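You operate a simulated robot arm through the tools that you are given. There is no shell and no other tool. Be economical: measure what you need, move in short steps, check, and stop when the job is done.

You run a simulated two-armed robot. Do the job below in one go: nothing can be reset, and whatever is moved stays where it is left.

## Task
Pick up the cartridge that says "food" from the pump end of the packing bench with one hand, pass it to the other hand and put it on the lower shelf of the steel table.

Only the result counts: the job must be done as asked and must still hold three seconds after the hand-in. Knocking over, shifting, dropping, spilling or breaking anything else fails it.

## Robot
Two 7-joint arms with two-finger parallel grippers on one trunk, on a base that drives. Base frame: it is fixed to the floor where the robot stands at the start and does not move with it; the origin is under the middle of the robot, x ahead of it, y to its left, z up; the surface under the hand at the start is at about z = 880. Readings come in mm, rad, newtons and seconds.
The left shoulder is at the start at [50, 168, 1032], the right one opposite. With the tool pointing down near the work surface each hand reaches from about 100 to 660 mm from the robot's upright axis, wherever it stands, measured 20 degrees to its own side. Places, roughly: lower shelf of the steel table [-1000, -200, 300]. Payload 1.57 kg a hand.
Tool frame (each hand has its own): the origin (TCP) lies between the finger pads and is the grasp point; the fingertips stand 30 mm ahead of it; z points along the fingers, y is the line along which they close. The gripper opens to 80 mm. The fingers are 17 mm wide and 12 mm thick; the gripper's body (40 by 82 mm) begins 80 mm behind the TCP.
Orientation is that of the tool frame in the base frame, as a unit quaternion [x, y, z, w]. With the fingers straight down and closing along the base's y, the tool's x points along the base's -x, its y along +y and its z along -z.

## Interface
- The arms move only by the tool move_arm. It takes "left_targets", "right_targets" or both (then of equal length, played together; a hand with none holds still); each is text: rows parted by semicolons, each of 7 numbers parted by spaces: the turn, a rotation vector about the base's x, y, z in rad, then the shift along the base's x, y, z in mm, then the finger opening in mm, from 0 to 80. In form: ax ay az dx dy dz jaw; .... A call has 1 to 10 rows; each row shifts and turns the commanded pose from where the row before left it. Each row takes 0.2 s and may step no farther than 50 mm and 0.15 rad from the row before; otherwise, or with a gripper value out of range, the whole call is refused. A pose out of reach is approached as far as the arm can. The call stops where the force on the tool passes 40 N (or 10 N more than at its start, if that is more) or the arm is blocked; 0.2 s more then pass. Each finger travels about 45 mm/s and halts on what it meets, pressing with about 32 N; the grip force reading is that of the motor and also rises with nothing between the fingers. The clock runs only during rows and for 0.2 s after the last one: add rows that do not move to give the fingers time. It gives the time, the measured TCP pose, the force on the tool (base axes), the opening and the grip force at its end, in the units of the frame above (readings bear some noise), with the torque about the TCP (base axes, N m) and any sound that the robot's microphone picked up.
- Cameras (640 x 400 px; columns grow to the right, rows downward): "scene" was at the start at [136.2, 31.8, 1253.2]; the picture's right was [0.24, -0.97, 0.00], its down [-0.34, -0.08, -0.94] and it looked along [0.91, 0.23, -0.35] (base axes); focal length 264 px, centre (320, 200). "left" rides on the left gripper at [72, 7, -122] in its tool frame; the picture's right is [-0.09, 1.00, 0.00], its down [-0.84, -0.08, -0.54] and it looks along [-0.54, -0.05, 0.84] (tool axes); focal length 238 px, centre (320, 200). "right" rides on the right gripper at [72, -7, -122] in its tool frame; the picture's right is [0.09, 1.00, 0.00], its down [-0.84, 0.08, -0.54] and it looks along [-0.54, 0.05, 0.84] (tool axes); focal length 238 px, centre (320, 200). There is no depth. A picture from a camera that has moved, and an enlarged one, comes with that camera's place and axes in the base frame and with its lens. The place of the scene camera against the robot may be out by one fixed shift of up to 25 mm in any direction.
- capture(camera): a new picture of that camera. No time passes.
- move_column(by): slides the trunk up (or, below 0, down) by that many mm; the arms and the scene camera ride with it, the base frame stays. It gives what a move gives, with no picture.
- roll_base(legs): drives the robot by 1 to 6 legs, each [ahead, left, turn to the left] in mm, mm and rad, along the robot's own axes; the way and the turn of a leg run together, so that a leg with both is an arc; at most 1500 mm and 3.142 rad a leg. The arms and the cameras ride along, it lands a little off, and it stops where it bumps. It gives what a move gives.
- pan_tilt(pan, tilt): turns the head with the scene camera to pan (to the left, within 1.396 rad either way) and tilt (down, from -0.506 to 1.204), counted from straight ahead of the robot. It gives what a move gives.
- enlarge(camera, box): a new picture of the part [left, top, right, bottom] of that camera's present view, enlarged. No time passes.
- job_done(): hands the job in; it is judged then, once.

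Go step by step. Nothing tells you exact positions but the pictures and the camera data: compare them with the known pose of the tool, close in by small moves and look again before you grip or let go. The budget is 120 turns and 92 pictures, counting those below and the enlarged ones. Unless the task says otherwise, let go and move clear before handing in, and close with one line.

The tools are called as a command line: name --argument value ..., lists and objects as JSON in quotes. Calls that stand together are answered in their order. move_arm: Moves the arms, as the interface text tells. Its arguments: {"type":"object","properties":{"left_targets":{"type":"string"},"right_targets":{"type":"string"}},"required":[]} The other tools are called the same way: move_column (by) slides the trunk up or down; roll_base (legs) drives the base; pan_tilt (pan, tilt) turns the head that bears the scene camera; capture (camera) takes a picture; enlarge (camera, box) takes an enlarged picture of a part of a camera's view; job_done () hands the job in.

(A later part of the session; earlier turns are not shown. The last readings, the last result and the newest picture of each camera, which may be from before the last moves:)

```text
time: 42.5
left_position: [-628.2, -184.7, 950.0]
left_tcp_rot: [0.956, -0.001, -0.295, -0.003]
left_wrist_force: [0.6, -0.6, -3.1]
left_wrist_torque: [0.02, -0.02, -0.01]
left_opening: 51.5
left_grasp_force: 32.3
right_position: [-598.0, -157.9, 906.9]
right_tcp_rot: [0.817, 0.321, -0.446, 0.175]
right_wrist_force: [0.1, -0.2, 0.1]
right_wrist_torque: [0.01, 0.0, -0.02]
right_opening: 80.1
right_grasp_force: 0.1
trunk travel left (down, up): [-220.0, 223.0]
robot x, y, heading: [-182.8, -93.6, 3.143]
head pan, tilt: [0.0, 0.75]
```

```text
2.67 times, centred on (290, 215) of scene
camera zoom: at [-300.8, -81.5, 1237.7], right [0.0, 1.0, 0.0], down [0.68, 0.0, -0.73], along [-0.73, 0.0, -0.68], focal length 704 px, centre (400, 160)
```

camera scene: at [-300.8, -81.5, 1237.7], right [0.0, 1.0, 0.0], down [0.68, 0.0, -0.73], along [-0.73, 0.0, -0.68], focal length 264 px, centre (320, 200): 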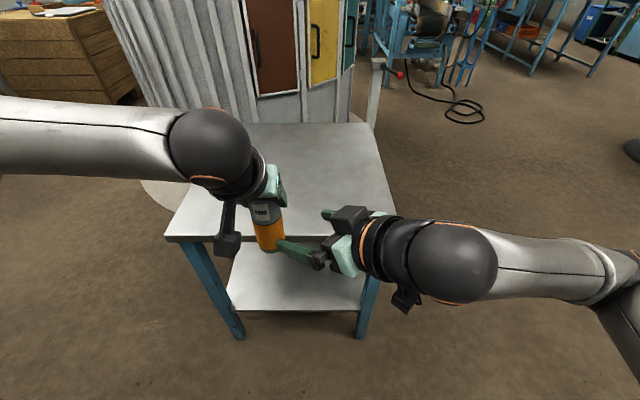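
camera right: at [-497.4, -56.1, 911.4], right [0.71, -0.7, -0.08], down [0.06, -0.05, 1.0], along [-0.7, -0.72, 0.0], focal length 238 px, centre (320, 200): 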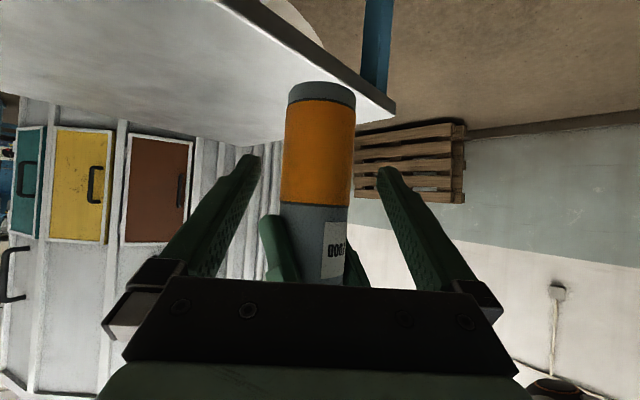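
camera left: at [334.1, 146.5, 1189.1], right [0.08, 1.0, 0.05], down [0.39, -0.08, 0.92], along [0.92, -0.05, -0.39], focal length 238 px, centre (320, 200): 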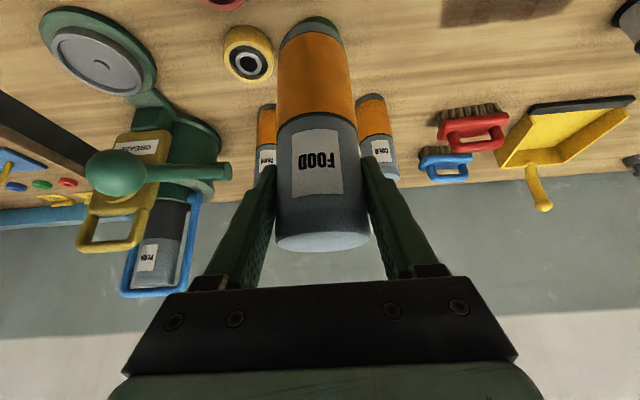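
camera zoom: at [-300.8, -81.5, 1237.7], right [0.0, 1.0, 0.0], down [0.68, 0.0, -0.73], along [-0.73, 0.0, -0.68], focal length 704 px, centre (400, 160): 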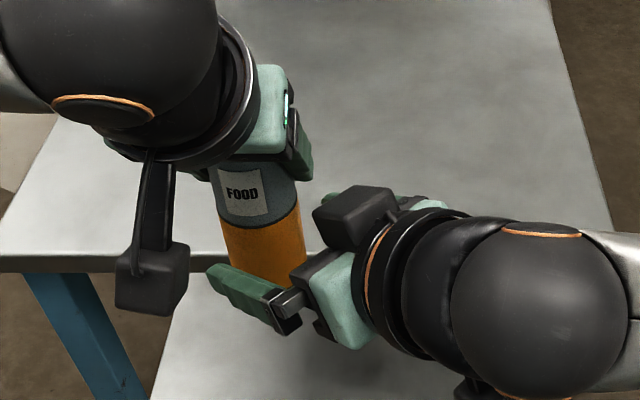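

Clear and centred. Final approach.

move_arm --right_targets "0 0 0 -15 -13.5 -13.5 80;0 0 0 -15 -13.5 -13.5 80;0 0 0 0 0 0 80"

capture --camera "right"

enlarge --camera "scene" --box '[180, 140, 400, 290]'

```text
time: 43.3
left_position: [-628.2, -186.1, 950.0]
left_tcp_rot: [0.956, 0.0, -0.294, -0.002]
left_wrist_force: [-0.3, 0.2, -3.7]
left_wrist_torque: [0.0, 0.03, -0.01]
left_opening: 51.6
left_grasp_force: 31.8
right_position: [-628.1, -183.8, 879.2]
right_tcp_rot: [0.817, 0.32, -0.447, 0.175]
right_wrist_force: [1.2, -0.1, 0.7]
right_wrist_torque: [0.0, 0.0, -0.02]
right_opening: 80.1
right_grasp_force: 0.1
trunk travel left (down, up): [-220.0, 223.0]
robot x, y, heading: [-184.9, -90.3, 3.138]
head pan, tilt: [0.0, 0.75]
```

```text
57 pictures are left
camera right: at [-527.0, -83.3, 885.9], right [0.71, -0.7, -0.08], down [0.06, -0.05, 1.0], along [-0.7, -0.72, 0.0], focal length 238 px, centre (320, 200)
```

right: 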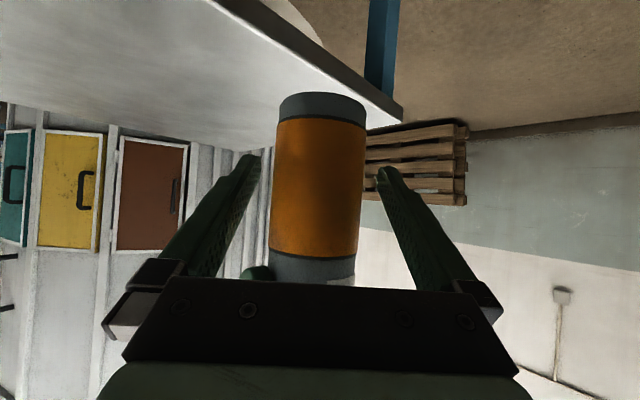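

```text
2.67 times, centred on (290, 215) of scene
camera zoom: at [-300.8, -81.5, 1237.7], right [0.0, 1.0, 0.0], down [0.68, 0.0, -0.73], along [-0.73, 0.0, -0.68], focal length 704 px, centre (400, 160)
```

zoom: 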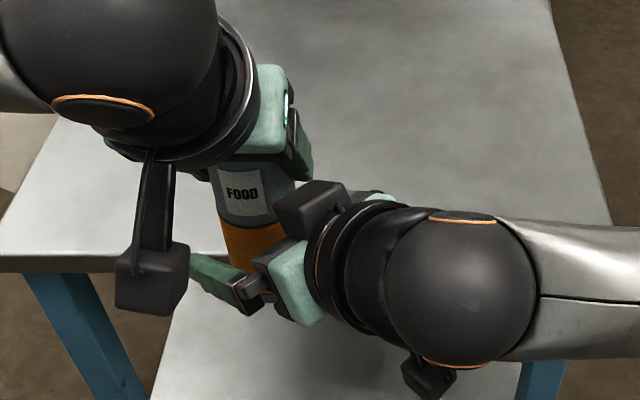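

Well placed around the lower half. Close the right hand while the left still holds.

move_arm --right_targets "0 0 0 0 0 0 40;0 0 0 0 0 0 40;0 0 0 0 0 0 40;0 0 0 0 0 0 40;0 0 0 0 0 0 40"

capture --camera "right"

```text
time: 44.5
left_position: [-627.4, -185.0, 951.5]
left_tcp_rot: [0.956, 0.001, -0.294, -0.001]
left_wrist_force: [5.7, -3.1, -2.5]
left_wrist_torque: [-0.29, -0.18, 0.09]
left_opening: 51.4
left_grasp_force: 32.5
right_position: [-628.2, -182.2, 881.5]
right_tcp_rot: [0.817, 0.32, -0.447, 0.174]
right_wrist_force: [-5.6, 3.8, 0.6]
right_wrist_torque: [0.12, -0.19, -0.12]
right_opening: 51.2
right_grasp_force: 31.6
trunk travel left (down, up): [-220.0, 223.0]
robot x, y, heading: [-183.6, -94.8, 3.143]
head pan, tilt: [0.0, 0.75]
```

```text
55 pictures are left
camera right: at [-527.3, -82.7, 885.8], right [0.71, -0.7, -0.08], down [0.06, -0.06, 1.0], along [-0.7, -0.71, 0.0], focal length 238 px, centre (320, 200)
```

right: 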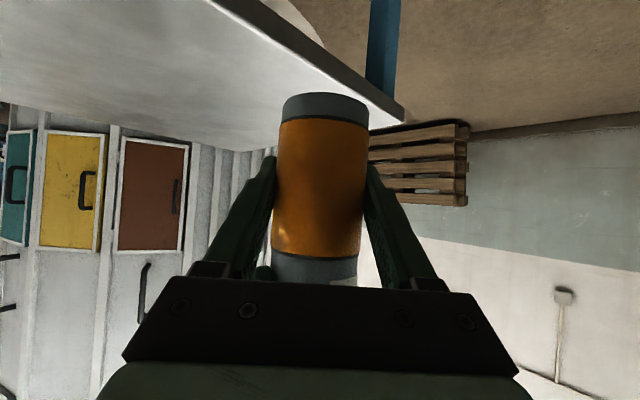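

Both hands grip. Release the left and retract it back along its fingers.

move_arm --left_targets "0 0 0 0 0 0 72;0 0 0 0 0 0 72;0 0 0 0 0 0 72;0 0 0 12 0 17 72;0 0 0 17 0 25 72;0 0 0 17 0 25 72;0 0 0 17 0 25 72;0 0 0 10 -30 20 72"

capture --camera "scene"

capture --camera "right"

```text
time: 46.3
left_position: [-553.1, -215.7, 1061.8]
left_tcp_rot: [0.955, 0.001, -0.295, -0.001]
left_wrist_force: [0.4, 0.4, -0.1]
left_wrist_torque: [0.01, 0.01, -0.03]
left_opening: 72.0
left_grasp_force: 0.0
right_position: [-626.9, -185.9, 880.4]
right_tcp_rot: [0.817, 0.321, -0.446, 0.175]
right_wrist_force: [0.3, 0.0, -0.4]
right_wrist_torque: [0.01, -0.02, -0.02]
right_opening: 51.5
right_grasp_force: 32.0
trunk travel left (down, up): [-220.0, 223.0]
robot x, y, heading: [-184.6, -89.6, 3.139]
head pan, tilt: [0.0, 0.75]
```

```text
54 pictures are left
camera scene: at [-300.5, -81.8, 1237.7], right [0.0, 1.0, 0.0], down [0.68, 0.0, -0.73], along [-0.73, 0.0, -0.68], focal length 264 px, centre (320, 200)
```

scene: 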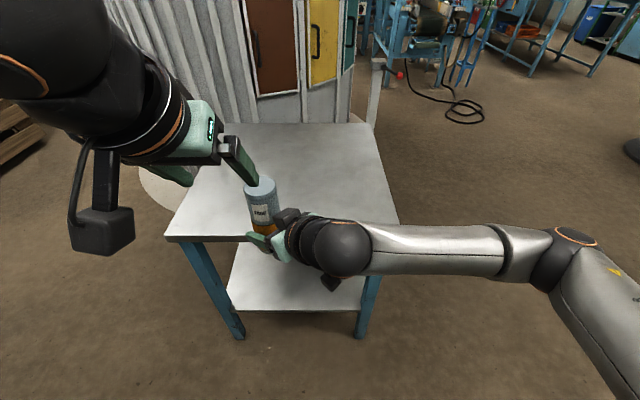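

```text
53 pictures are left
camera right: at [-526.6, -83.3, 886.0], right [0.71, -0.7, -0.08], down [0.06, -0.05, 1.0], along [-0.7, -0.72, 0.0], focal length 238 px, centre (320, 200)
```

right: 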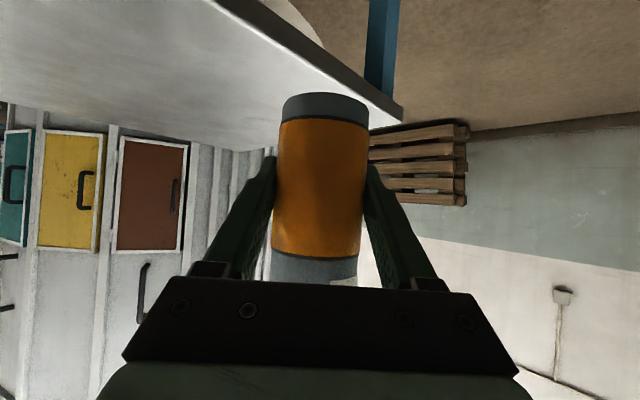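

FOOD is now in the right hand alone. I'll move the left hand clear and turn the right hand to point straight ahead.

move_arm --left_targets "0 0 0 10 -35 20 72;0 0 0 10 -35 20 72;0 0 0 15 -30 20 72;0 0 0 20 -15 10 72;0 0 0 0 0 0 72;0 0 0 0 0 0 72" --right_targets "0 0 -0.15 1 39 0 40;0 0 -0.15 1 39 0 40;0 0 -0.15 1 39 0 40;0 0 -0.15 1 39 0 40;0 0 -0.15 1 39 0 40;0 0 0 0 0 0 40"

capture --camera "scene"

capture --camera "right"

```text
time: 47.7
left_position: [-499.9, -331.7, 1132.7]
left_tcp_rot: [0.956, 0.001, -0.294, 0.0]
left_wrist_force: [-1.1, -0.2, -0.5]
left_wrist_torque: [-0.01, 0.0, 0.02]
left_opening: 71.8
left_grasp_force: 0.0
right_position: [-622.9, 13.4, 878.8]
right_tcp_rot: [0.878, -0.001, -0.479, 0.0]
right_wrist_force: [-0.2, -1.0, 1.0]
right_wrist_torque: [0.01, -0.01, 0.01]
right_opening: 51.0
right_grasp_force: 31.8
trunk travel left (down, up): [-220.0, 223.0]
robot x, y, heading: [-188.3, -90.4, 3.139]
head pan, tilt: [0.0, 0.75]
```

```text
52 pictures are left
camera scene: at [-300.8, -81.4, 1237.7], right [0.0, 1.0, 0.0], down [0.68, 0.0, -0.73], along [-0.73, 0.0, -0.68], focal length 264 px, centre (320, 200)
```

scene: 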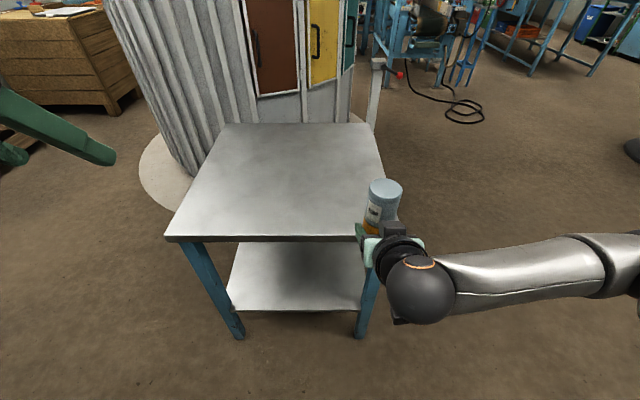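

```text
51 pictures are left
camera right: at [-479.8, 20.3, 884.0], right [0.05, -1.0, -0.08], down [0.0, -0.08, 1.0], along [-1.0, -0.05, 0.0], focal length 238 px, centre (320, 200)
```

right: 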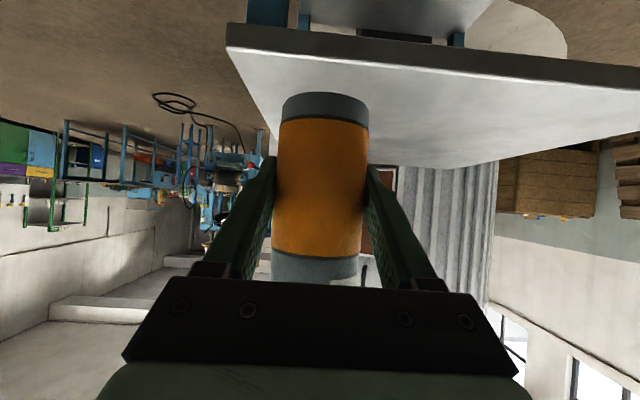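

Now back off slightly, shift left to centre on the table, and lower the trunk fully.

roll_base --legs '[[-80, 0, 0], [0, 130, 0]]'

move_column --by -215

capture --camera "right"

capture --camera "scene"

```text
time: 50.1
left_position: [-421.3, -459.9, 1130.7]
left_tcp_rot: [0.956, 0.0, -0.295, -0.002]
left_wrist_force: [0.2, 0.0, 0.0]
left_wrist_torque: [0.05, -0.01, 0.02]
left_opening: 72.0
left_grasp_force: 0.0
right_position: [-542.1, -114.3, 878.2]
right_tcp_rot: [0.878, -0.002, -0.479, -0.001]
right_wrist_force: [0.3, 0.4, 0.8]
right_wrist_torque: [-0.04, -0.01, 0.01]
right_opening: 51.0
right_grasp_force: 32.0
trunk travel left (down, up): [-220.0, 223.0]
robot x, y, heading: [-102.2, -222.1, 3.139]
head pan, tilt: [0.0, 0.75]
```

```text
time: 52.4
left_position: [-420.2, -460.6, 916.7]
left_tcp_rot: [0.956, -0.001, -0.295, -0.001]
left_wrist_force: [0.6, -0.2, 0.1]
left_wrist_torque: [0.04, -0.01, 0.01]
left_opening: 72.1
left_grasp_force: 0.1
right_position: [-542.6, -115.4, 663.4]
right_tcp_rot: [0.878, -0.002, -0.479, -0.001]
right_wrist_force: [-0.3, 1.0, 0.0]
right_wrist_torque: [0.0, -0.03, -0.01]
right_opening: 51.2
right_grasp_force: 31.9
trunk travel left (down, up): [-5.0, 438.0]
robot x, y, heading: [-103.3, -222.7, 3.14]
head pan, tilt: [0.0, 0.75]
```

```text
50 pictures are left
camera right: at [-400.2, -109.0, 669.0], right [0.05, -1.0, -0.08], down [0.0, -0.08, 1.0], along [-1.0, -0.05, 0.0], focal length 238 px, centre (320, 200)
```

right: 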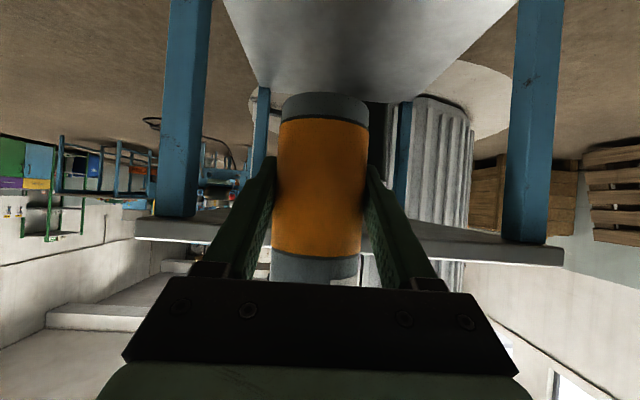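

```text
49 pictures are left
camera scene: at [-221.3, -210.8, 1022.7], right [0.0, 1.0, 0.0], down [0.68, 0.0, -0.73], along [-0.73, 0.0, -0.68], focal length 264 px, centre (320, 200)
```

scene: 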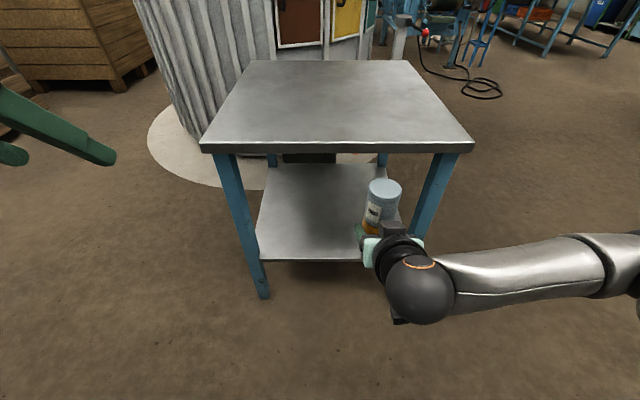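

View confirms clear space under the top. Lower the right arm in two steps.

move_arm --right_targets "0 0 0 -5 0 -40 40;0 0 0 -5 0 -40 40;0 0 0 -5 0 -40 40;0 0 0 0 0 0 40"

capture --camera "scene"

```text
time: 53.4
left_position: [-421.2, -460.1, 916.2]
left_tcp_rot: [0.956, -0.001, -0.295, -0.002]
left_wrist_force: [0.8, -0.6, 0.3]
left_wrist_torque: [0.0, 0.05, 0.0]
left_opening: 72.2
left_grasp_force: 0.0
right_position: [-557.9, -114.8, 543.8]
right_tcp_rot: [0.878, -0.001, -0.48, -0.001]
right_wrist_force: [-0.7, 0.2, -0.6]
right_wrist_torque: [0.01, -0.04, 0.0]
right_opening: 51.1
right_grasp_force: 31.9
trunk travel left (down, up): [-5.0, 438.0]
robot x, y, heading: [-101.3, -218.2, 3.135]
head pan, tilt: [0.0, 0.75]
```

```text
48 pictures are left
camera scene: at [-221.3, -210.8, 1022.7], right [0.0, 1.0, 0.0], down [0.68, 0.0, -0.73], along [-0.73, 0.0, -0.68], focal length 264 px, centre (320, 200)
```

scene: 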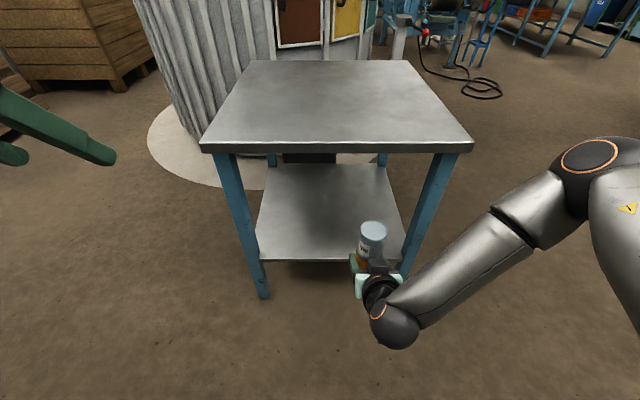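

move_arm --right_targets "0 0 0 0 -5 -40 40;0 0 0 0 -5 -40 40;0 0 0 0 -5 -40 40;0 0 0 0 0 0 40"

capture --camera "scene"

capture --camera "right"

```text
time: 54.4
left_position: [-421.0, -461.5, 916.9]
left_tcp_rot: [0.956, 0.0, -0.295, -0.001]
left_wrist_force: [-0.3, 1.0, 0.2]
left_wrist_torque: [0.03, 0.06, -0.01]
left_opening: 71.9
left_grasp_force: 0.0
right_position: [-560.9, -159.8, 441.0]
right_tcp_rot: [0.879, -0.003, -0.477, -0.004]
right_wrist_force: [-1.0, -0.7, -1.0]
right_wrist_torque: [0.01, 0.04, 0.01]
right_opening: 51.4
right_grasp_force: 32.3
right hand out of reach, approached as far as the arm can: row 2, 3
trunk travel left (down, up): [-5.0, 438.0]
robot x, y, heading: [-106.1, -218.6, 3.135]
head pan, tilt: [0.0, 0.75]
```

```text
47 pictures are left
camera scene: at [-221.3, -210.8, 1022.7], right [0.0, 1.0, 0.0], down [0.68, 0.0, -0.73], along [-0.73, 0.0, -0.68], focal length 264 px, centre (320, 200)
```

scene: 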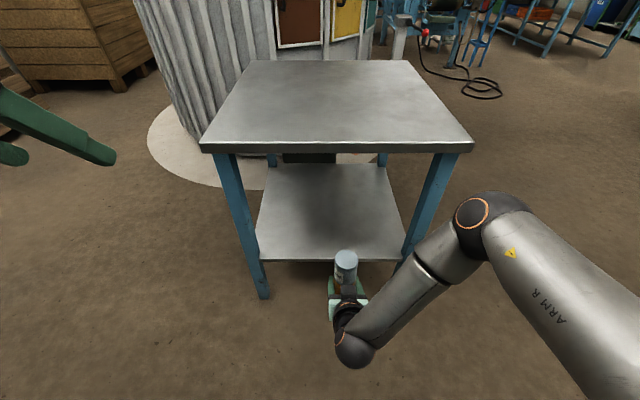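

```text
46 pictures are left
camera right: at [-417.9, -154.2, 447.4], right [0.04, -1.0, -0.08], down [0.0, -0.08, 1.0], along [-1.0, -0.04, -0.01], focal length 238 px, centre (320, 200)
```

right: 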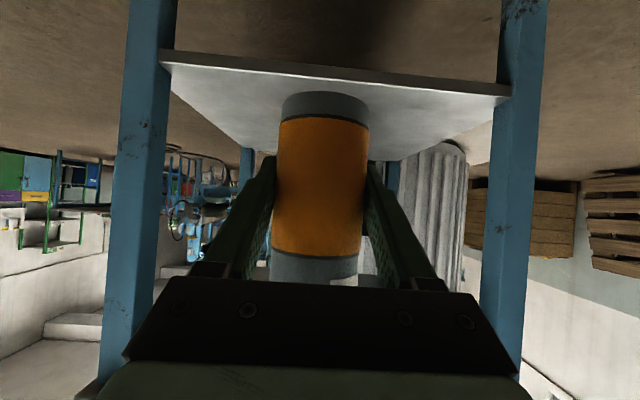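

The arm is too folded at this depth. I'll back the base off, extend the arm forward, and then go lower.

roll_base --legs '[[-130, 0, 0]]'

move_arm --right_targets "0 0 0 -30 5 0 40;0 0 0 -30 10 0 40;0 0 0 -30 10 0 40;0 0 0 -30 10 0 40;0 0 0 -10 5 -25 40;0 0 0 0 0 -25 40;0 0 0 0 0 0 40"

capture --camera "scene"

capture --camera "right"

```text
time: 55.7
left_position: [-295.7, -460.8, 916.7]
left_tcp_rot: [0.956, -0.002, -0.294, -0.001]
left_wrist_force: [0.3, 0.8, 0.0]
left_wrist_torque: [0.0, -0.01, 0.02]
left_opening: 72.0
left_grasp_force: 0.0
right_position: [-433.4, -159.5, 441.4]
right_tcp_rot: [0.879, -0.004, -0.477, -0.004]
right_wrist_force: [0.0, -0.4, 0.6]
right_wrist_torque: [0.02, 0.01, -0.01]
right_opening: 51.1
right_grasp_force: 32.1
trunk travel left (down, up): [-5.0, 438.0]
robot x, y, heading: [24.0, -222.3, 3.134]
head pan, tilt: [0.0, 0.75]
```

```text
time: 57.3
left_position: [-293.5, -460.2, 917.6]
left_tcp_rot: [0.956, -0.002, -0.294, -0.002]
left_wrist_force: [0.1, 0.2, -0.2]
left_wrist_torque: [0.0, 0.0, -0.01]
left_opening: 72.0
left_grasp_force: 0.2
right_position: [-573.5, -136.0, 401.4]
right_tcp_rot: [0.881, -0.006, -0.474, -0.007]
right_wrist_force: [0.4, -0.2, -0.3]
right_wrist_torque: [-0.02, -0.03, -0.01]
right_opening: 51.3
right_grasp_force: 32.4
right hand out of reach, approached as far as the arm can: row 5, 6
trunk travel left (down, up): [-5.0, 438.0]
robot x, y, heading: [26.8, -219.6, 3.138]
head pan, tilt: [0.0, 0.75]
```

```text
45 pictures are left
camera scene: at [-94.2, -211.1, 1022.7], right [0.01, 1.0, 0.0], down [0.68, 0.0, -0.73], along [-0.73, 0.0, -0.68], focal length 264 px, centre (320, 200)
```

scene: 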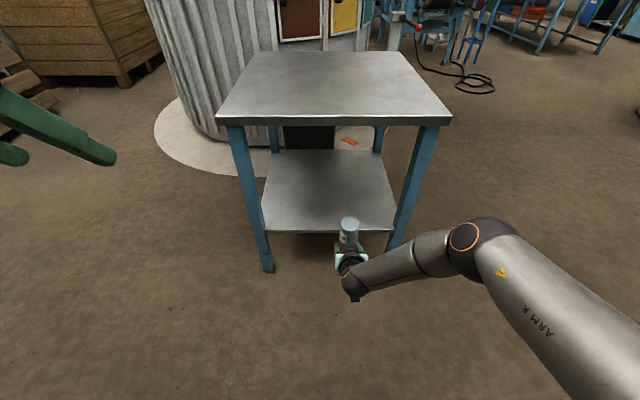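

```text
44 pictures are left
camera right: at [-431.0, -132.0, 408.8], right [0.03, -1.0, -0.09], down [-0.01, -0.09, 1.0], along [-1.0, -0.03, -0.01], focal length 238 px, centre (320, 200)
```

right: 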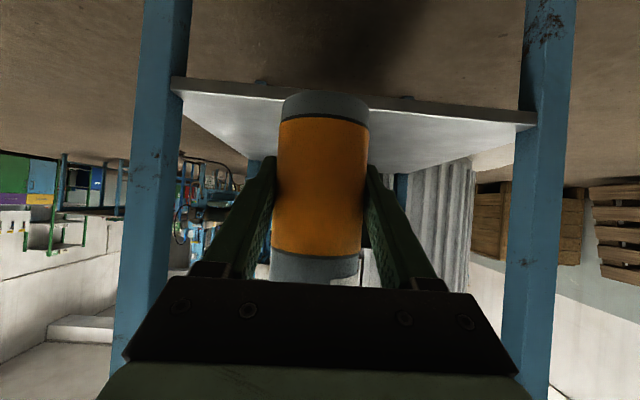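

I'll move the hand out to the right side of the robot, where its reach is better, with a bit of left yaw, and try going lower.

move_column --by -5

move_arm --right_targets "0 0 0.1 10 35 0 40;0 0 0.1 5 35 0 40;0 0 0.1 0 35 0 40;0 0 0 0 0 -20 40;0 0 0 0 0 -20 40;0 0 0 0 0 -20 40;0 0 0 0 0 0 40"

capture --camera "scene"

```text
time: 57.8
left_position: [-294.9, -459.2, 912.8]
left_tcp_rot: [0.956, -0.002, -0.295, -0.002]
left_wrist_force: [0.3, -0.7, -0.7]
left_wrist_torque: [0.06, 0.02, 0.04]
left_opening: 71.9
left_grasp_force: 0.0
right_position: [-573.9, -136.2, 396.2]
right_tcp_rot: [0.88, -0.005, -0.474, -0.007]
right_wrist_force: [-0.3, -1.1, -0.4]
right_wrist_torque: [0.02, -0.05, -0.05]
right_opening: 51.4
right_grasp_force: 32.5
trunk travel left (down, up): [0.0, 443.0]
robot x, y, heading: [21.1, -222.3, 3.141]
head pan, tilt: [0.0, 0.75]
```

```text
time: 59.4
left_position: [-294.7, -460.2, 911.0]
left_tcp_rot: [0.956, -0.001, -0.294, -0.001]
left_wrist_force: [-0.3, 0.5, 0.5]
left_wrist_torque: [0.0, 0.03, -0.04]
left_opening: 71.8
left_grasp_force: 0.2
right_position: [-589.7, -147.9, 351.2]
right_tcp_rot: [0.887, 0.017, -0.462, -0.004]
right_wrist_force: [0.1, 0.1, 0.2]
right_wrist_torque: [0.01, 0.0, 0.01]
right_opening: 51.3
right_grasp_force: 32.5
right hand out of reach, approached as far as the arm can: row 1, 2, 3, 5, 6
trunk travel left (down, up): [0.0, 443.0]
robot x, y, heading: [23.4, -221.8, 3.139]
head pan, tilt: [0.0, 0.75]
```

```text
43 pictures are left
camera scene: at [-94.2, -211.1, 1017.7], right [0.01, 1.0, 0.0], down [0.68, 0.0, -0.73], along [-0.73, 0.0, -0.68], focal length 264 px, centre (320, 200)
```

scene: 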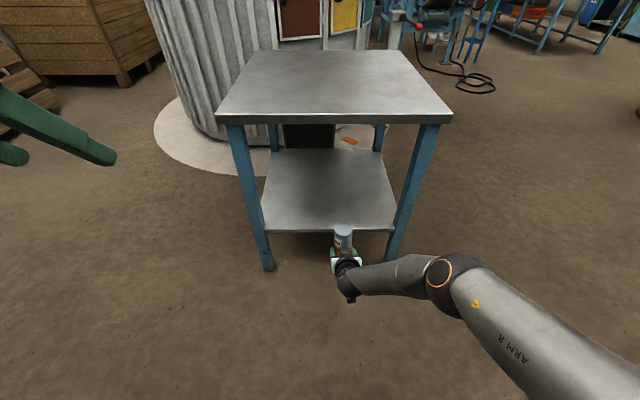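

Now the cartridge is at shelf-level height with the base still outside. I'll raise via the trunk, shift left to clear the right-hand leg with the elbow, and drive in stages.

move_column --by 75

roll_base --legs '[[0, 100, 0], [80, 0, 0]]'

capture --camera "scene"

capture --camera "right"

```text
time: 60.5
left_position: [-294.3, -460.4, 985.8]
left_tcp_rot: [0.956, -0.002, -0.294, -0.003]
left_wrist_force: [-0.5, -0.3, 0.1]
left_wrist_torque: [-0.03, -0.01, 0.04]
left_opening: 72.2
left_grasp_force: 0.0
right_position: [-590.7, -146.9, 426.6]
right_tcp_rot: [0.887, 0.015, -0.462, -0.006]
right_wrist_force: [0.6, 0.5, -1.0]
right_wrist_torque: [-0.01, -0.03, -0.01]
right_opening: 51.2
right_grasp_force: 32.0
trunk travel left (down, up): [-75.0, 368.0]
robot x, y, heading: [24.7, -221.6, 3.139]
head pan, tilt: [0.0, 0.75]
```

```text
time: 62.7
left_position: [-374.6, -559.9, 987.3]
left_tcp_rot: [0.955, -0.001, -0.295, -0.002]
left_wrist_force: [-0.7, -0.1, -0.1]
left_wrist_torque: [-0.01, 0.0, -0.05]
left_opening: 72.0
left_grasp_force: 0.1
right_position: [-670.8, -246.3, 427.0]
right_tcp_rot: [0.886, 0.017, -0.463, -0.005]
right_wrist_force: [-0.4, 0.0, -0.4]
right_wrist_torque: [0.0, -0.05, 0.03]
right_opening: 51.0
right_grasp_force: 32.0
trunk travel left (down, up): [-75.0, 368.0]
robot x, y, heading: [-57.9, -321.2, 3.137]
head pan, tilt: [0.0, 0.75]
```

```text
42 pictures are left
camera scene: at [-174.8, -310.8, 1092.7], right [0.01, 1.0, 0.0], down [0.68, 0.0, -0.73], along [-0.73, 0.0, -0.68], focal length 264 px, centre (320, 200)
```

scene: 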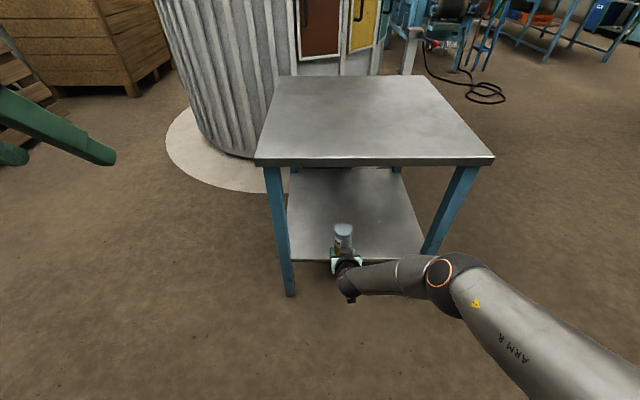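

```text
41 pictures are left
camera right: at [-528.3, -237.2, 438.7], right [0.08, -0.99, -0.1], down [-0.03, -0.1, 0.99], along [-1.0, -0.07, -0.04], focal length 238 px, centre (320, 200)
```

right: 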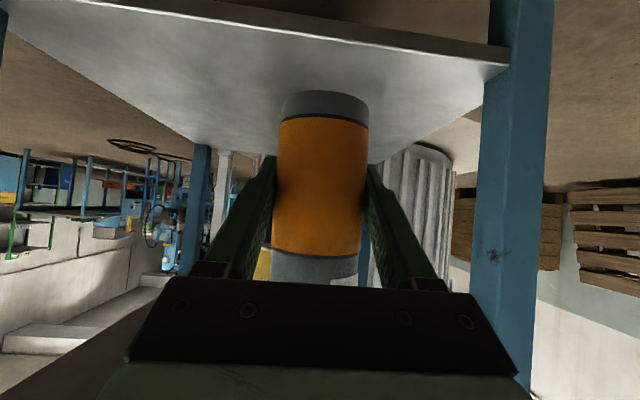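

The right elbow could come near the right front leg, so I'll shift another 90 mm left before driving further in.

roll_base --legs '[[0, 90, 0], [80, 0, 0]]'

capture --camera "scene"

capture --camera "right"

```text
time: 64.8
left_position: [-453.6, -649.7, 987.0]
left_tcp_rot: [0.956, -0.003, -0.294, -0.003]
left_wrist_force: [0.0, -0.2, 0.4]
left_wrist_torque: [0.03, 0.03, 0.02]
left_opening: 72.1
left_grasp_force: 0.0
right_position: [-747.6, -336.3, 428.0]
right_tcp_rot: [0.887, 0.016, -0.462, -0.005]
right_wrist_force: [-0.1, -0.3, -0.4]
right_wrist_torque: [-0.02, 0.0, 0.04]
right_opening: 51.0
right_grasp_force: 31.9
trunk travel left (down, up): [-75.0, 368.0]
robot x, y, heading: [-138.1, -412.2, 3.131]
head pan, tilt: [0.0, 0.75]
```

```text
40 pictures are left
camera scene: at [-252.8, -400.6, 1092.7], right [0.01, 1.0, 0.0], down [0.68, -0.01, -0.73], along [-0.73, 0.01, -0.68], focal length 264 px, centre (320, 200)
```

scene: 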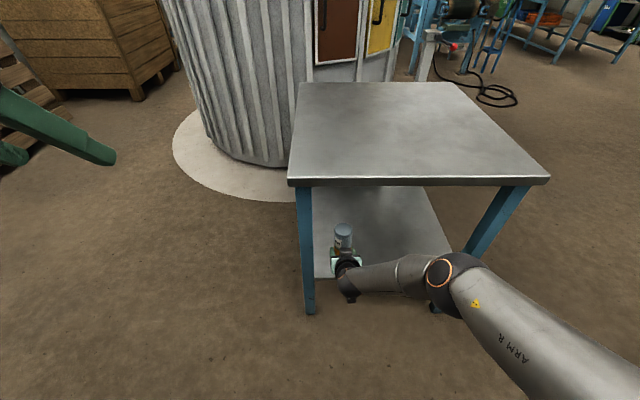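

```text
39 pictures are left
camera right: at [-606.1, -326.3, 438.6], right [0.08, -0.99, -0.1], down [-0.03, -0.1, 0.99], along [-1.0, -0.07, -0.04], focal length 238 px, centre (320, 200)
```

right: 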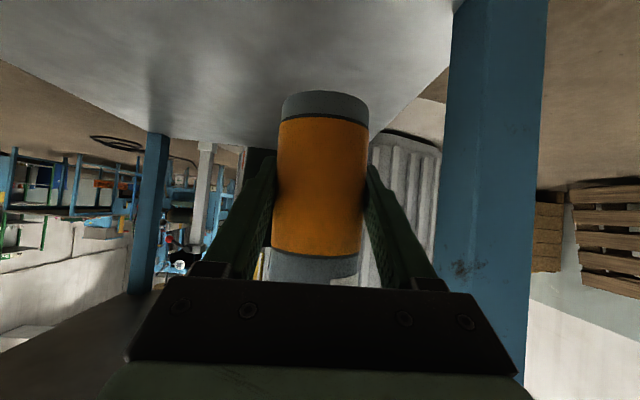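

Clear on both sides. Drive the last 85 mm in.

roll_base --legs '[[85, 0, 0]]'

capture --camera "scene"

capture --camera "right"

```text
time: 65.9
left_position: [-538.8, -649.2, 987.4]
left_tcp_rot: [0.955, -0.003, -0.296, -0.002]
left_wrist_force: [0.7, 0.2, 0.9]
left_wrist_torque: [0.03, 0.04, 0.01]
left_opening: 72.1
left_grasp_force: 0.0
right_position: [-831.9, -334.9, 428.0]
right_tcp_rot: [0.886, 0.016, -0.463, -0.006]
right_wrist_force: [0.1, 0.4, 1.2]
right_wrist_torque: [0.04, -0.05, -0.01]
right_opening: 51.1
right_grasp_force: 31.7
trunk travel left (down, up): [-75.0, 368.0]
robot x, y, heading: [-221.4, -409.6, 3.138]
head pan, tilt: [0.0, 0.75]
```

```text
38 pictures are left
camera scene: at [-337.6, -399.9, 1092.7], right [0.01, 1.0, 0.0], down [0.68, -0.01, -0.73], along [-0.73, 0.01, -0.68], focal length 264 px, centre (320, 200)
```

scene: 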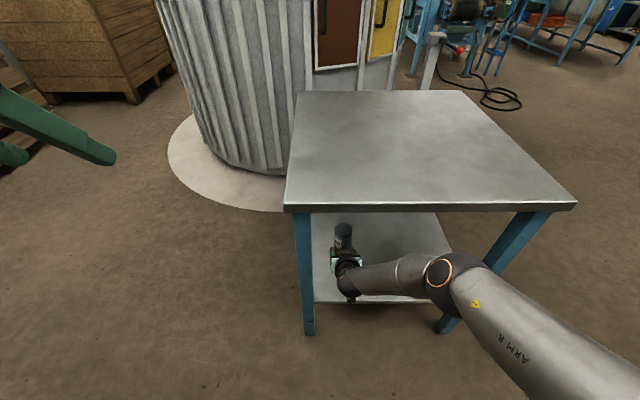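

```text
37 pictures are left
camera right: at [-690.7, -325.5, 438.5], right [0.08, -0.99, -0.1], down [-0.03, -0.1, 0.99], along [-1.0, -0.07, -0.04], focal length 238 px, centre (320, 200)
```

right: 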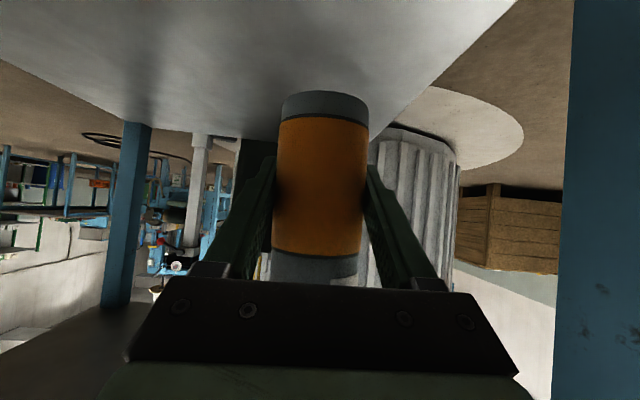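

FOOD is over the shelf about 75 mm in from the front edge. Lower the trunk partway and check the gap.

move_column --by -50

capture --camera "right"

enlarge --camera "scene" --box '[270, 190, 470, 340]'

```text
time: 66.8
left_position: [-538.2, -648.3, 937.1]
left_tcp_rot: [0.956, -0.001, -0.295, 0.0]
left_wrist_force: [0.3, 0.6, -0.7]
left_wrist_torque: [0.03, 0.01, 0.04]
left_opening: 72.1
left_grasp_force: 0.1
right_position: [-833.0, -334.6, 377.8]
right_tcp_rot: [0.886, 0.015, -0.464, -0.006]
right_wrist_force: [0.1, 0.2, 0.1]
right_wrist_torque: [-0.02, -0.01, -0.01]
right_opening: 51.3
right_grasp_force: 32.2
trunk travel left (down, up): [-25.0, 418.0]
robot x, y, heading: [-221.8, -409.6, 3.129]
head pan, tilt: [0.0, 0.75]
```

```text
36 pictures are left
camera right: at [-690.7, -325.4, 388.5], right [0.08, -0.99, -0.1], down [-0.03, -0.1, 0.99], along [-1.0, -0.07, -0.04], focal length 238 px, centre (320, 200)
```

right: 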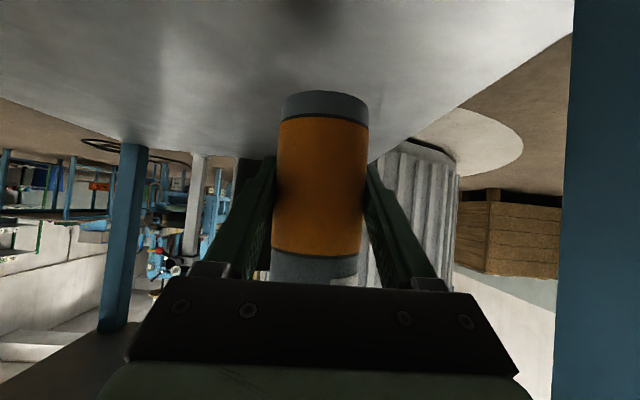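

```text
2.67 times, centred on (370, 265) of scene
camera zoom: at [-337.6, -399.9, 1042.7], right [0.01, 1.0, 0.0], down [0.68, -0.01, -0.73], along [-0.73, 0.01, -0.68], focal length 704 px, centre (187, 27)
```

zoom: 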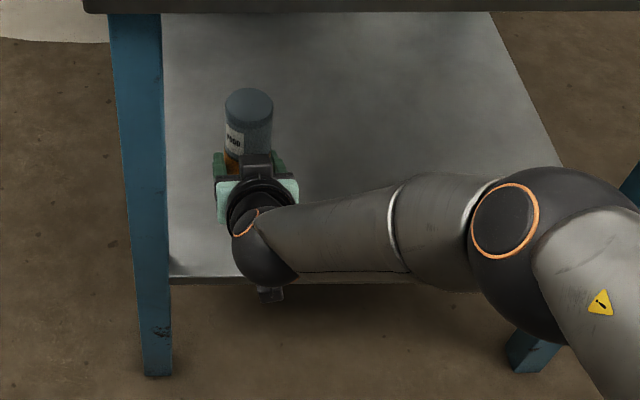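

Descend gently with the arm, watching the force.

move_arm --right_targets "0 0 0 0 0 -6 40;0 0 0 0 0 -6 40;0 0 0 0 0 -6 40;0 0 0 0 0 0 40"

```text
time: 67.8
left_position: [-538.3, -647.7, 936.8]
left_tcp_rot: [0.956, -0.003, -0.295, -0.002]
left_wrist_force: [-0.1, -0.4, -0.4]
left_wrist_torque: [-0.01, 0.02, 0.01]
left_opening: 72.0
left_grasp_force: 0.0
right_position: [-832.6, -336.0, 359.8]
right_tcp_rot: [0.887, 0.016, -0.461, -0.006]
right_wrist_force: [-0.4, 0.7, -0.5]
right_wrist_torque: [0.0, -0.05, -0.03]
right_opening: 51.0
right_grasp_force: 32.0
trunk travel left (down, up): [-25.0, 418.0]
robot x, y, heading: [-219.3, -411.3, 3.135]
head pan, tilt: [0.0, 0.75]
```

No contact yet; I'll level the cartridge and keep descending.

move_arm --right_targets "-0.025 0.038 0 0 0 -4 40;0 0 0 0 0 -5 40;0 0 0 0 0 -5 40;0 0 0 0 0 0 40"

capture --camera "right"

```text
time: 68.8
left_position: [-539.1, -648.6, 937.0]
left_tcp_rot: [0.956, -0.003, -0.295, -0.002]
left_wrist_force: [0.3, 0.7, -1.2]
left_wrist_torque: [0.02, 0.01, 0.0]
left_opening: 71.8
left_grasp_force: 0.0
right_position: [-840.9, -341.2, 352.3]
right_tcp_rot: [0.883, 0.015, -0.47, 0.0]
right_wrist_force: [0.6, 0.6, 0.5]
right_wrist_torque: [-0.01, -0.02, 0.01]
right_opening: 51.0
right_grasp_force: 32.3
right hand out of reach, approached as far as the arm can: row 1, 2, 3
trunk travel left (down, up): [-25.0, 418.0]
robot x, y, heading: [-220.8, -412.4, 3.135]
head pan, tilt: [0.0, 0.75]
```

```text
34 pictures are left
camera right: at [-698.9, -331.5, 361.1], right [0.08, -0.99, -0.09], down [-0.02, -0.09, 1.0], along [-1.0, -0.07, -0.02], focal length 238 px, centre (320, 200)
```

right: 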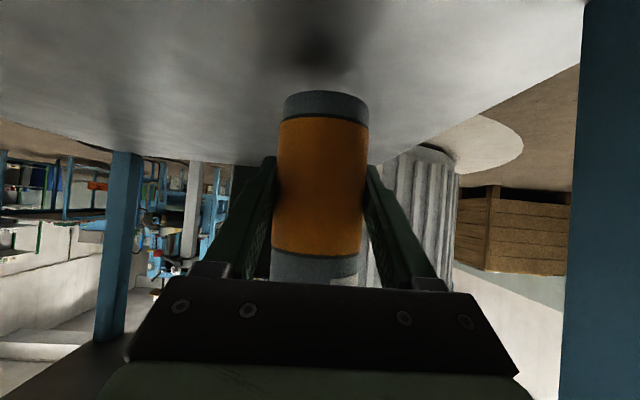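

Still a gap of roughly 20–30 mm by the shadow. Lower by trunk a little.

move_column --by -14

capture --camera "right"

```text
time: 69.5
left_position: [-539.4, -648.8, 923.2]
left_tcp_rot: [0.956, -0.003, -0.295, -0.001]
left_wrist_force: [-0.1, -0.3, -0.5]
left_wrist_torque: [-0.01, 0.0, 0.01]
left_opening: 71.9
left_grasp_force: 0.1
right_position: [-840.7, -341.6, 338.5]
right_tcp_rot: [0.883, 0.014, -0.47, 0.0]
right_wrist_force: [-0.1, -0.1, 0.4]
right_wrist_torque: [0.01, -0.03, 0.0]
right_opening: 51.1
right_grasp_force: 32.0
trunk travel left (down, up): [-11.0, 432.0]
robot x, y, heading: [-221.4, -412.3, 3.133]
head pan, tilt: [0.0, 0.75]
```

```text
33 pictures are left
camera right: at [-699.0, -331.3, 347.1], right [0.08, -0.99, -0.09], down [-0.02, -0.09, 1.0], along [-1.0, -0.07, -0.02], focal length 238 px, centre (320, 200)
```

right: 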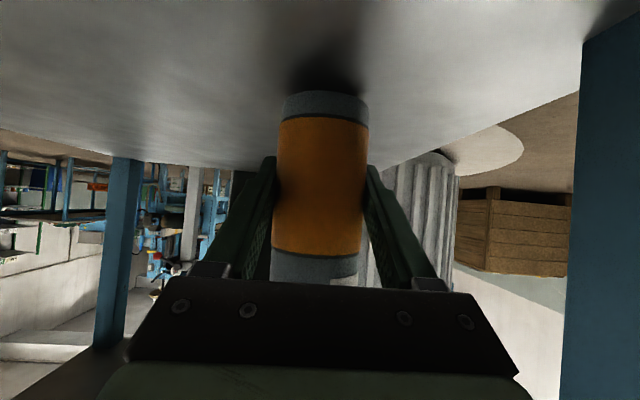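

The contact shadow is closing; roughly 10–14 mm remain. Small arm steps down with force check.

move_arm --right_targets "0 0 0 0 0 -3 40;0 0 0 0 0 -3 40;0 0 0 0 0 0 40"

capture --camera "right"

```text
time: 70.3
left_position: [-538.5, -648.5, 923.1]
left_tcp_rot: [0.956, -0.002, -0.295, -0.001]
left_wrist_force: [-0.1, 0.4, 0.5]
left_wrist_torque: [0.0, 0.01, 0.0]
left_opening: 71.7
left_grasp_force: 0.0
right_position: [-852.6, -331.9, 345.4]
right_tcp_rot: [0.877, 0.013, -0.481, -0.006]
right_wrist_force: [0.1, -0.2, -0.4]
right_wrist_torque: [0.0, -0.05, 0.03]
right_opening: 50.9
right_grasp_force: 31.8
trunk travel left (down, up): [-11.0, 432.0]
robot x, y, heading: [-222.3, -411.4, 3.133]
head pan, tilt: [0.0, 0.75]
```

```text
32 pictures are left
camera right: at [-711.0, -322.9, 350.9], right [0.07, -0.99, -0.1], down [0.01, -0.1, 0.99], along [-1.0, -0.07, 0.0], focal length 238 px, centre (320, 200)
```

right: 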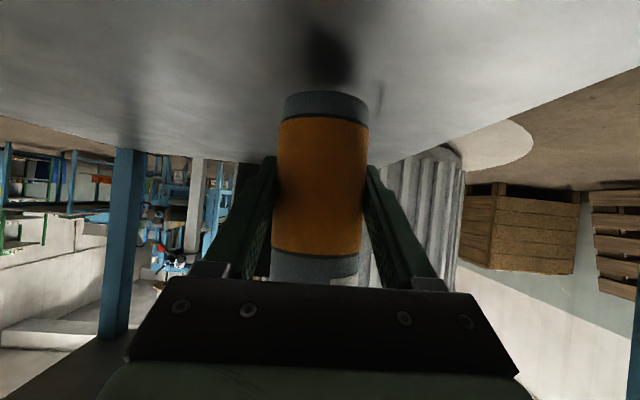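

Use the rest of the trunk travel, then look.

move_column --by -11

capture --camera "right"

```text
time: 70.9
left_position: [-538.6, -647.5, 911.8]
left_tcp_rot: [0.956, -0.002, -0.295, -0.001]
left_wrist_force: [-0.2, 0.9, 1.3]
left_wrist_torque: [-0.01, 0.0, 0.05]
left_opening: 71.9
left_grasp_force: 0.0
right_position: [-852.9, -333.8, 333.9]
right_tcp_rot: [0.877, 0.012, -0.48, -0.005]
right_wrist_force: [-1.2, 0.1, -0.4]
right_wrist_torque: [0.01, -0.01, 0.03]
right_opening: 51.0
right_grasp_force: 31.8
trunk travel left (down, up): [0.0, 443.0]
robot x, y, heading: [-219.0, -409.4, 3.132]
head pan, tilt: [0.0, 0.75]
```

```text
31 pictures are left
camera right: at [-710.6, -324.1, 339.9], right [0.07, -0.99, -0.1], down [0.01, -0.1, 1.0], along [-1.0, -0.07, 0.0], focal length 238 px, centre (320, 200)
```

right: 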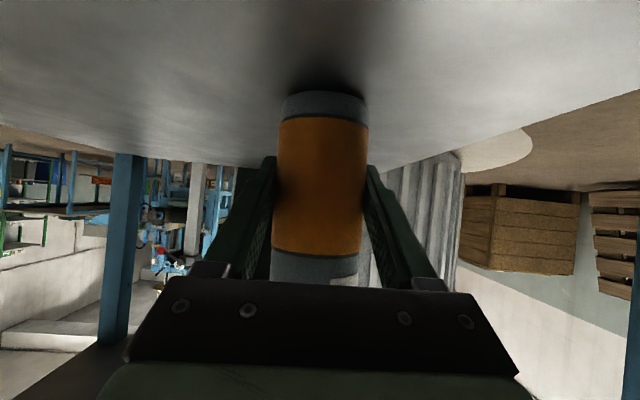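

A few mm remain. A slightly steeper tool and a bit less extension reached lower before, so I'll use that to descend.

move_arm --right_targets "0 -0.03 0 10 -2 0 40;0 -0.01 0 5 -2 -2 40;0 0 0 0 0 -3 40;0 0 0 0 0 0 40"

capture --camera "right"

```text
time: 72.1
left_position: [-539.1, -648.8, 912.4]
left_tcp_rot: [0.956, -0.003, -0.294, -0.002]
left_wrist_force: [0.2, 0.6, -0.3]
left_wrist_torque: [-0.01, -0.01, 0.02]
left_opening: 71.9
left_grasp_force: 0.1
right_position: [-865.7, -314.7, 343.5]
right_tcp_rot: [0.878, 0.009, -0.478, -0.02]
right_wrist_force: [-0.6, 0.1, -0.8]
right_wrist_torque: [0.0, 0.0, 0.0]
right_opening: 51.0
right_grasp_force: 31.9
right hand out of reach, approached as far as the arm can: row 1
trunk travel left (down, up): [0.0, 443.0]
robot x, y, heading: [-217.6, -411.4, 3.134]
head pan, tilt: [0.0, 0.75]
stopped in row 4 (right hand): the arm was blocked; the commanded pose is now the measured one
```

```text
30 pictures are left
camera right: at [-722.1, -309.5, 349.4], right [0.05, -0.99, -0.12], down [0.0, -0.12, 0.99], along [-1.0, -0.05, 0.0], focal length 238 px, centre (320, 200)
```

right: 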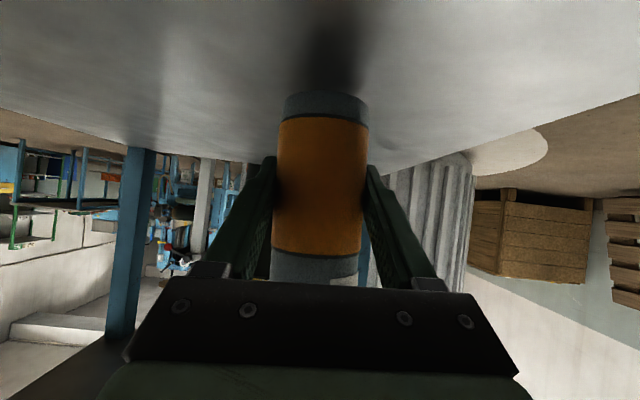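

The arm reports being blocked, so I must check whether the elbow touches the table.

capture --camera "scene"

enlarge --camera "scene" --box '[280, 180, 560, 360]'

capture --camera "left"

```text
29 pictures are left
camera scene: at [-337.6, -399.9, 1017.7], right [0.01, 1.0, 0.0], down [0.68, -0.01, -0.73], along [-0.73, 0.01, -0.68], focal length 264 px, centre (320, 200)
```

scene: 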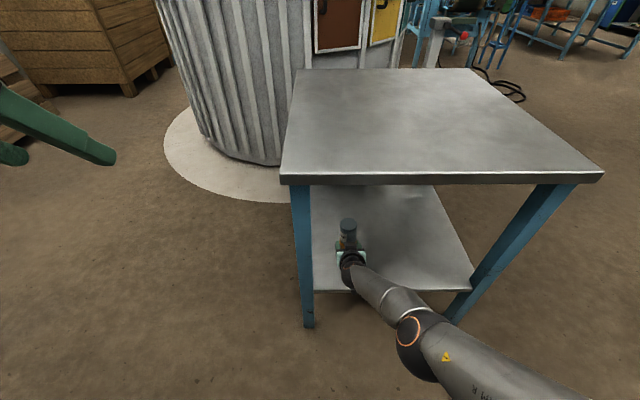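

```text
2.22 times, centred on (420, 270) of scene
camera zoom: at [-337.6, -399.9, 1017.7], right [0.01, 1.0, 0.0], down [0.68, -0.01, -0.73], along [-0.73, 0.01, -0.68], focal length 586 px, centre (98, 44)
```

zoom: 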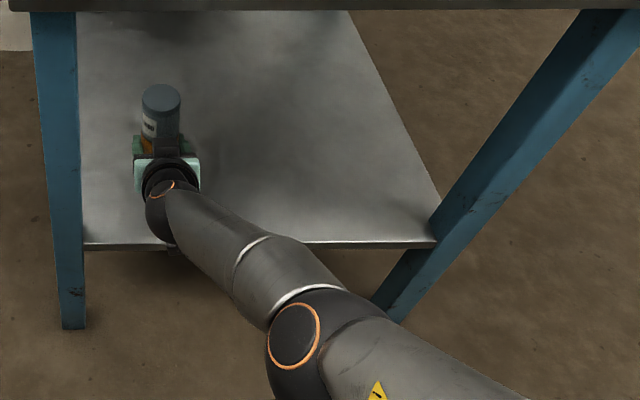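

```text
27 pictures are left
camera left: at [-411.2, -656.0, 971.2], right [-0.08, -1.0, 0.05], down [-0.39, 0.08, 0.92], along [-0.92, 0.06, -0.39], focal length 238 px, centre (320, 200)
```

left: 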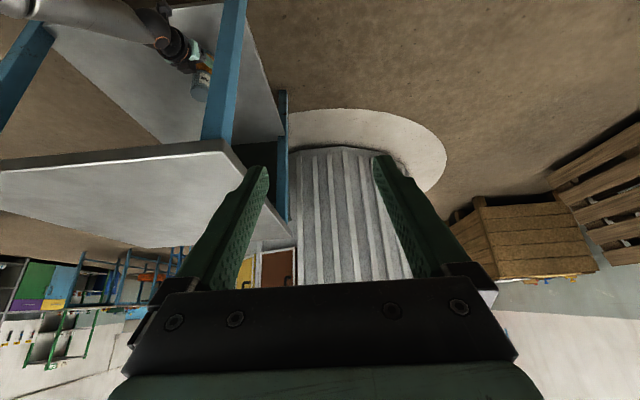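

No contact signs at the hand; the arm has simply run into its limits and stretched oddly. I'll raise the trunk a bit and go back to the arm pose that reached low without complaint, testing how far it descends.

move_column --by 30

move_arm --right_targets "0 0 0 5 -2 10 40;-0.006 -0.013 0.012 10 -6 0 40;-0.006 -0.013 0.012 10 -6 0 40;-0.007 -0.012 0.012 10 -6 0 40;0 0 0 0 0 0 40"

capture --camera "scene"

```text
time: 72.8
left_position: [-537.9, -648.7, 942.6]
left_tcp_rot: [0.956, -0.002, -0.295, -0.001]
left_wrist_force: [-0.7, 0.4, -0.5]
left_wrist_torque: [-0.04, 0.01, 0.01]
left_opening: 72.3
left_grasp_force: 0.1
right_position: [-863.9, -314.9, 373.2]
right_tcp_rot: [0.878, 0.008, -0.478, -0.021]
right_wrist_force: [-0.5, -0.1, 0.2]
right_wrist_torque: [0.0, 0.01, 0.03]
right_opening: 51.0
right_grasp_force: 32.2
trunk travel left (down, up): [-30.0, 413.0]
robot x, y, heading: [-221.1, -410.4, 3.138]
head pan, tilt: [0.0, 0.75]
```

```text
time: 74.0
left_position: [-538.8, -649.1, 942.4]
left_tcp_rot: [0.955, -0.003, -0.295, -0.001]
left_wrist_force: [-0.6, 0.0, 0.1]
left_wrist_torque: [0.02, 0.0, -0.02]
left_opening: 72.1
left_grasp_force: 0.1
right_position: [-829.4, -336.5, 383.2]
right_tcp_rot: [0.888, 0.021, -0.46, -0.004]
right_wrist_force: [0.1, 0.4, -1.2]
right_wrist_torque: [-0.02, 0.0, 0.0]
right_opening: 51.1
right_grasp_force: 32.1
right hand out of reach, approached as far as the arm can: row 1
trunk travel left (down, up): [-30.0, 413.0]
robot x, y, heading: [-220.0, -410.3, 3.13]
head pan, tilt: [0.0, 0.75]
```

```text
26 pictures are left
camera scene: at [-337.6, -399.9, 1047.7], right [0.01, 1.0, 0.0], down [0.68, -0.01, -0.73], along [-0.73, 0.01, -0.68], focal length 264 px, centre (320, 200)
```

scene: 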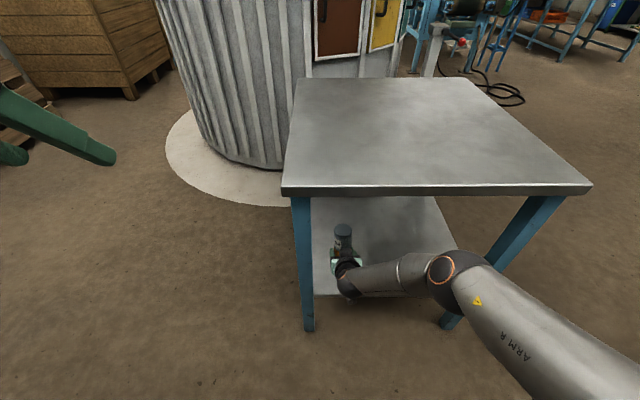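

Back in the good posture. Test how far the arm descends here (trunk 30 mm above its lowest).

move_arm --right_targets "0 0 0 0 0 -8 40;0 0 0 0 0 -8 40;0 0 0 0 0 -8 40;0 0 0 0 0 -6 40;0 0 0 0 0 -6 40;0 0 0 0 0 0 40"

```text
time: 75.4
left_position: [-538.3, -648.3, 941.5]
left_tcp_rot: [0.956, -0.003, -0.295, -0.002]
left_wrist_force: [-0.1, 1.1, -1.3]
left_wrist_torque: [-0.03, 0.0, 0.01]
left_opening: 72.3
left_grasp_force: 0.0
right_position: [-830.6, -337.8, 346.8]
right_tcp_rot: [0.888, 0.02, -0.46, -0.005]
right_wrist_force: [-0.3, -0.1, 0.5]
right_wrist_torque: [-0.02, -0.01, 0.0]
right_opening: 51.2
right_grasp_force: 31.9
right hand out of reach, approached as far as the arm can: row 3
trunk travel left (down, up): [-30.0, 413.0]
robot x, y, heading: [-221.3, -414.0, 3.134]
head pan, tilt: [0.0, 0.75]
```

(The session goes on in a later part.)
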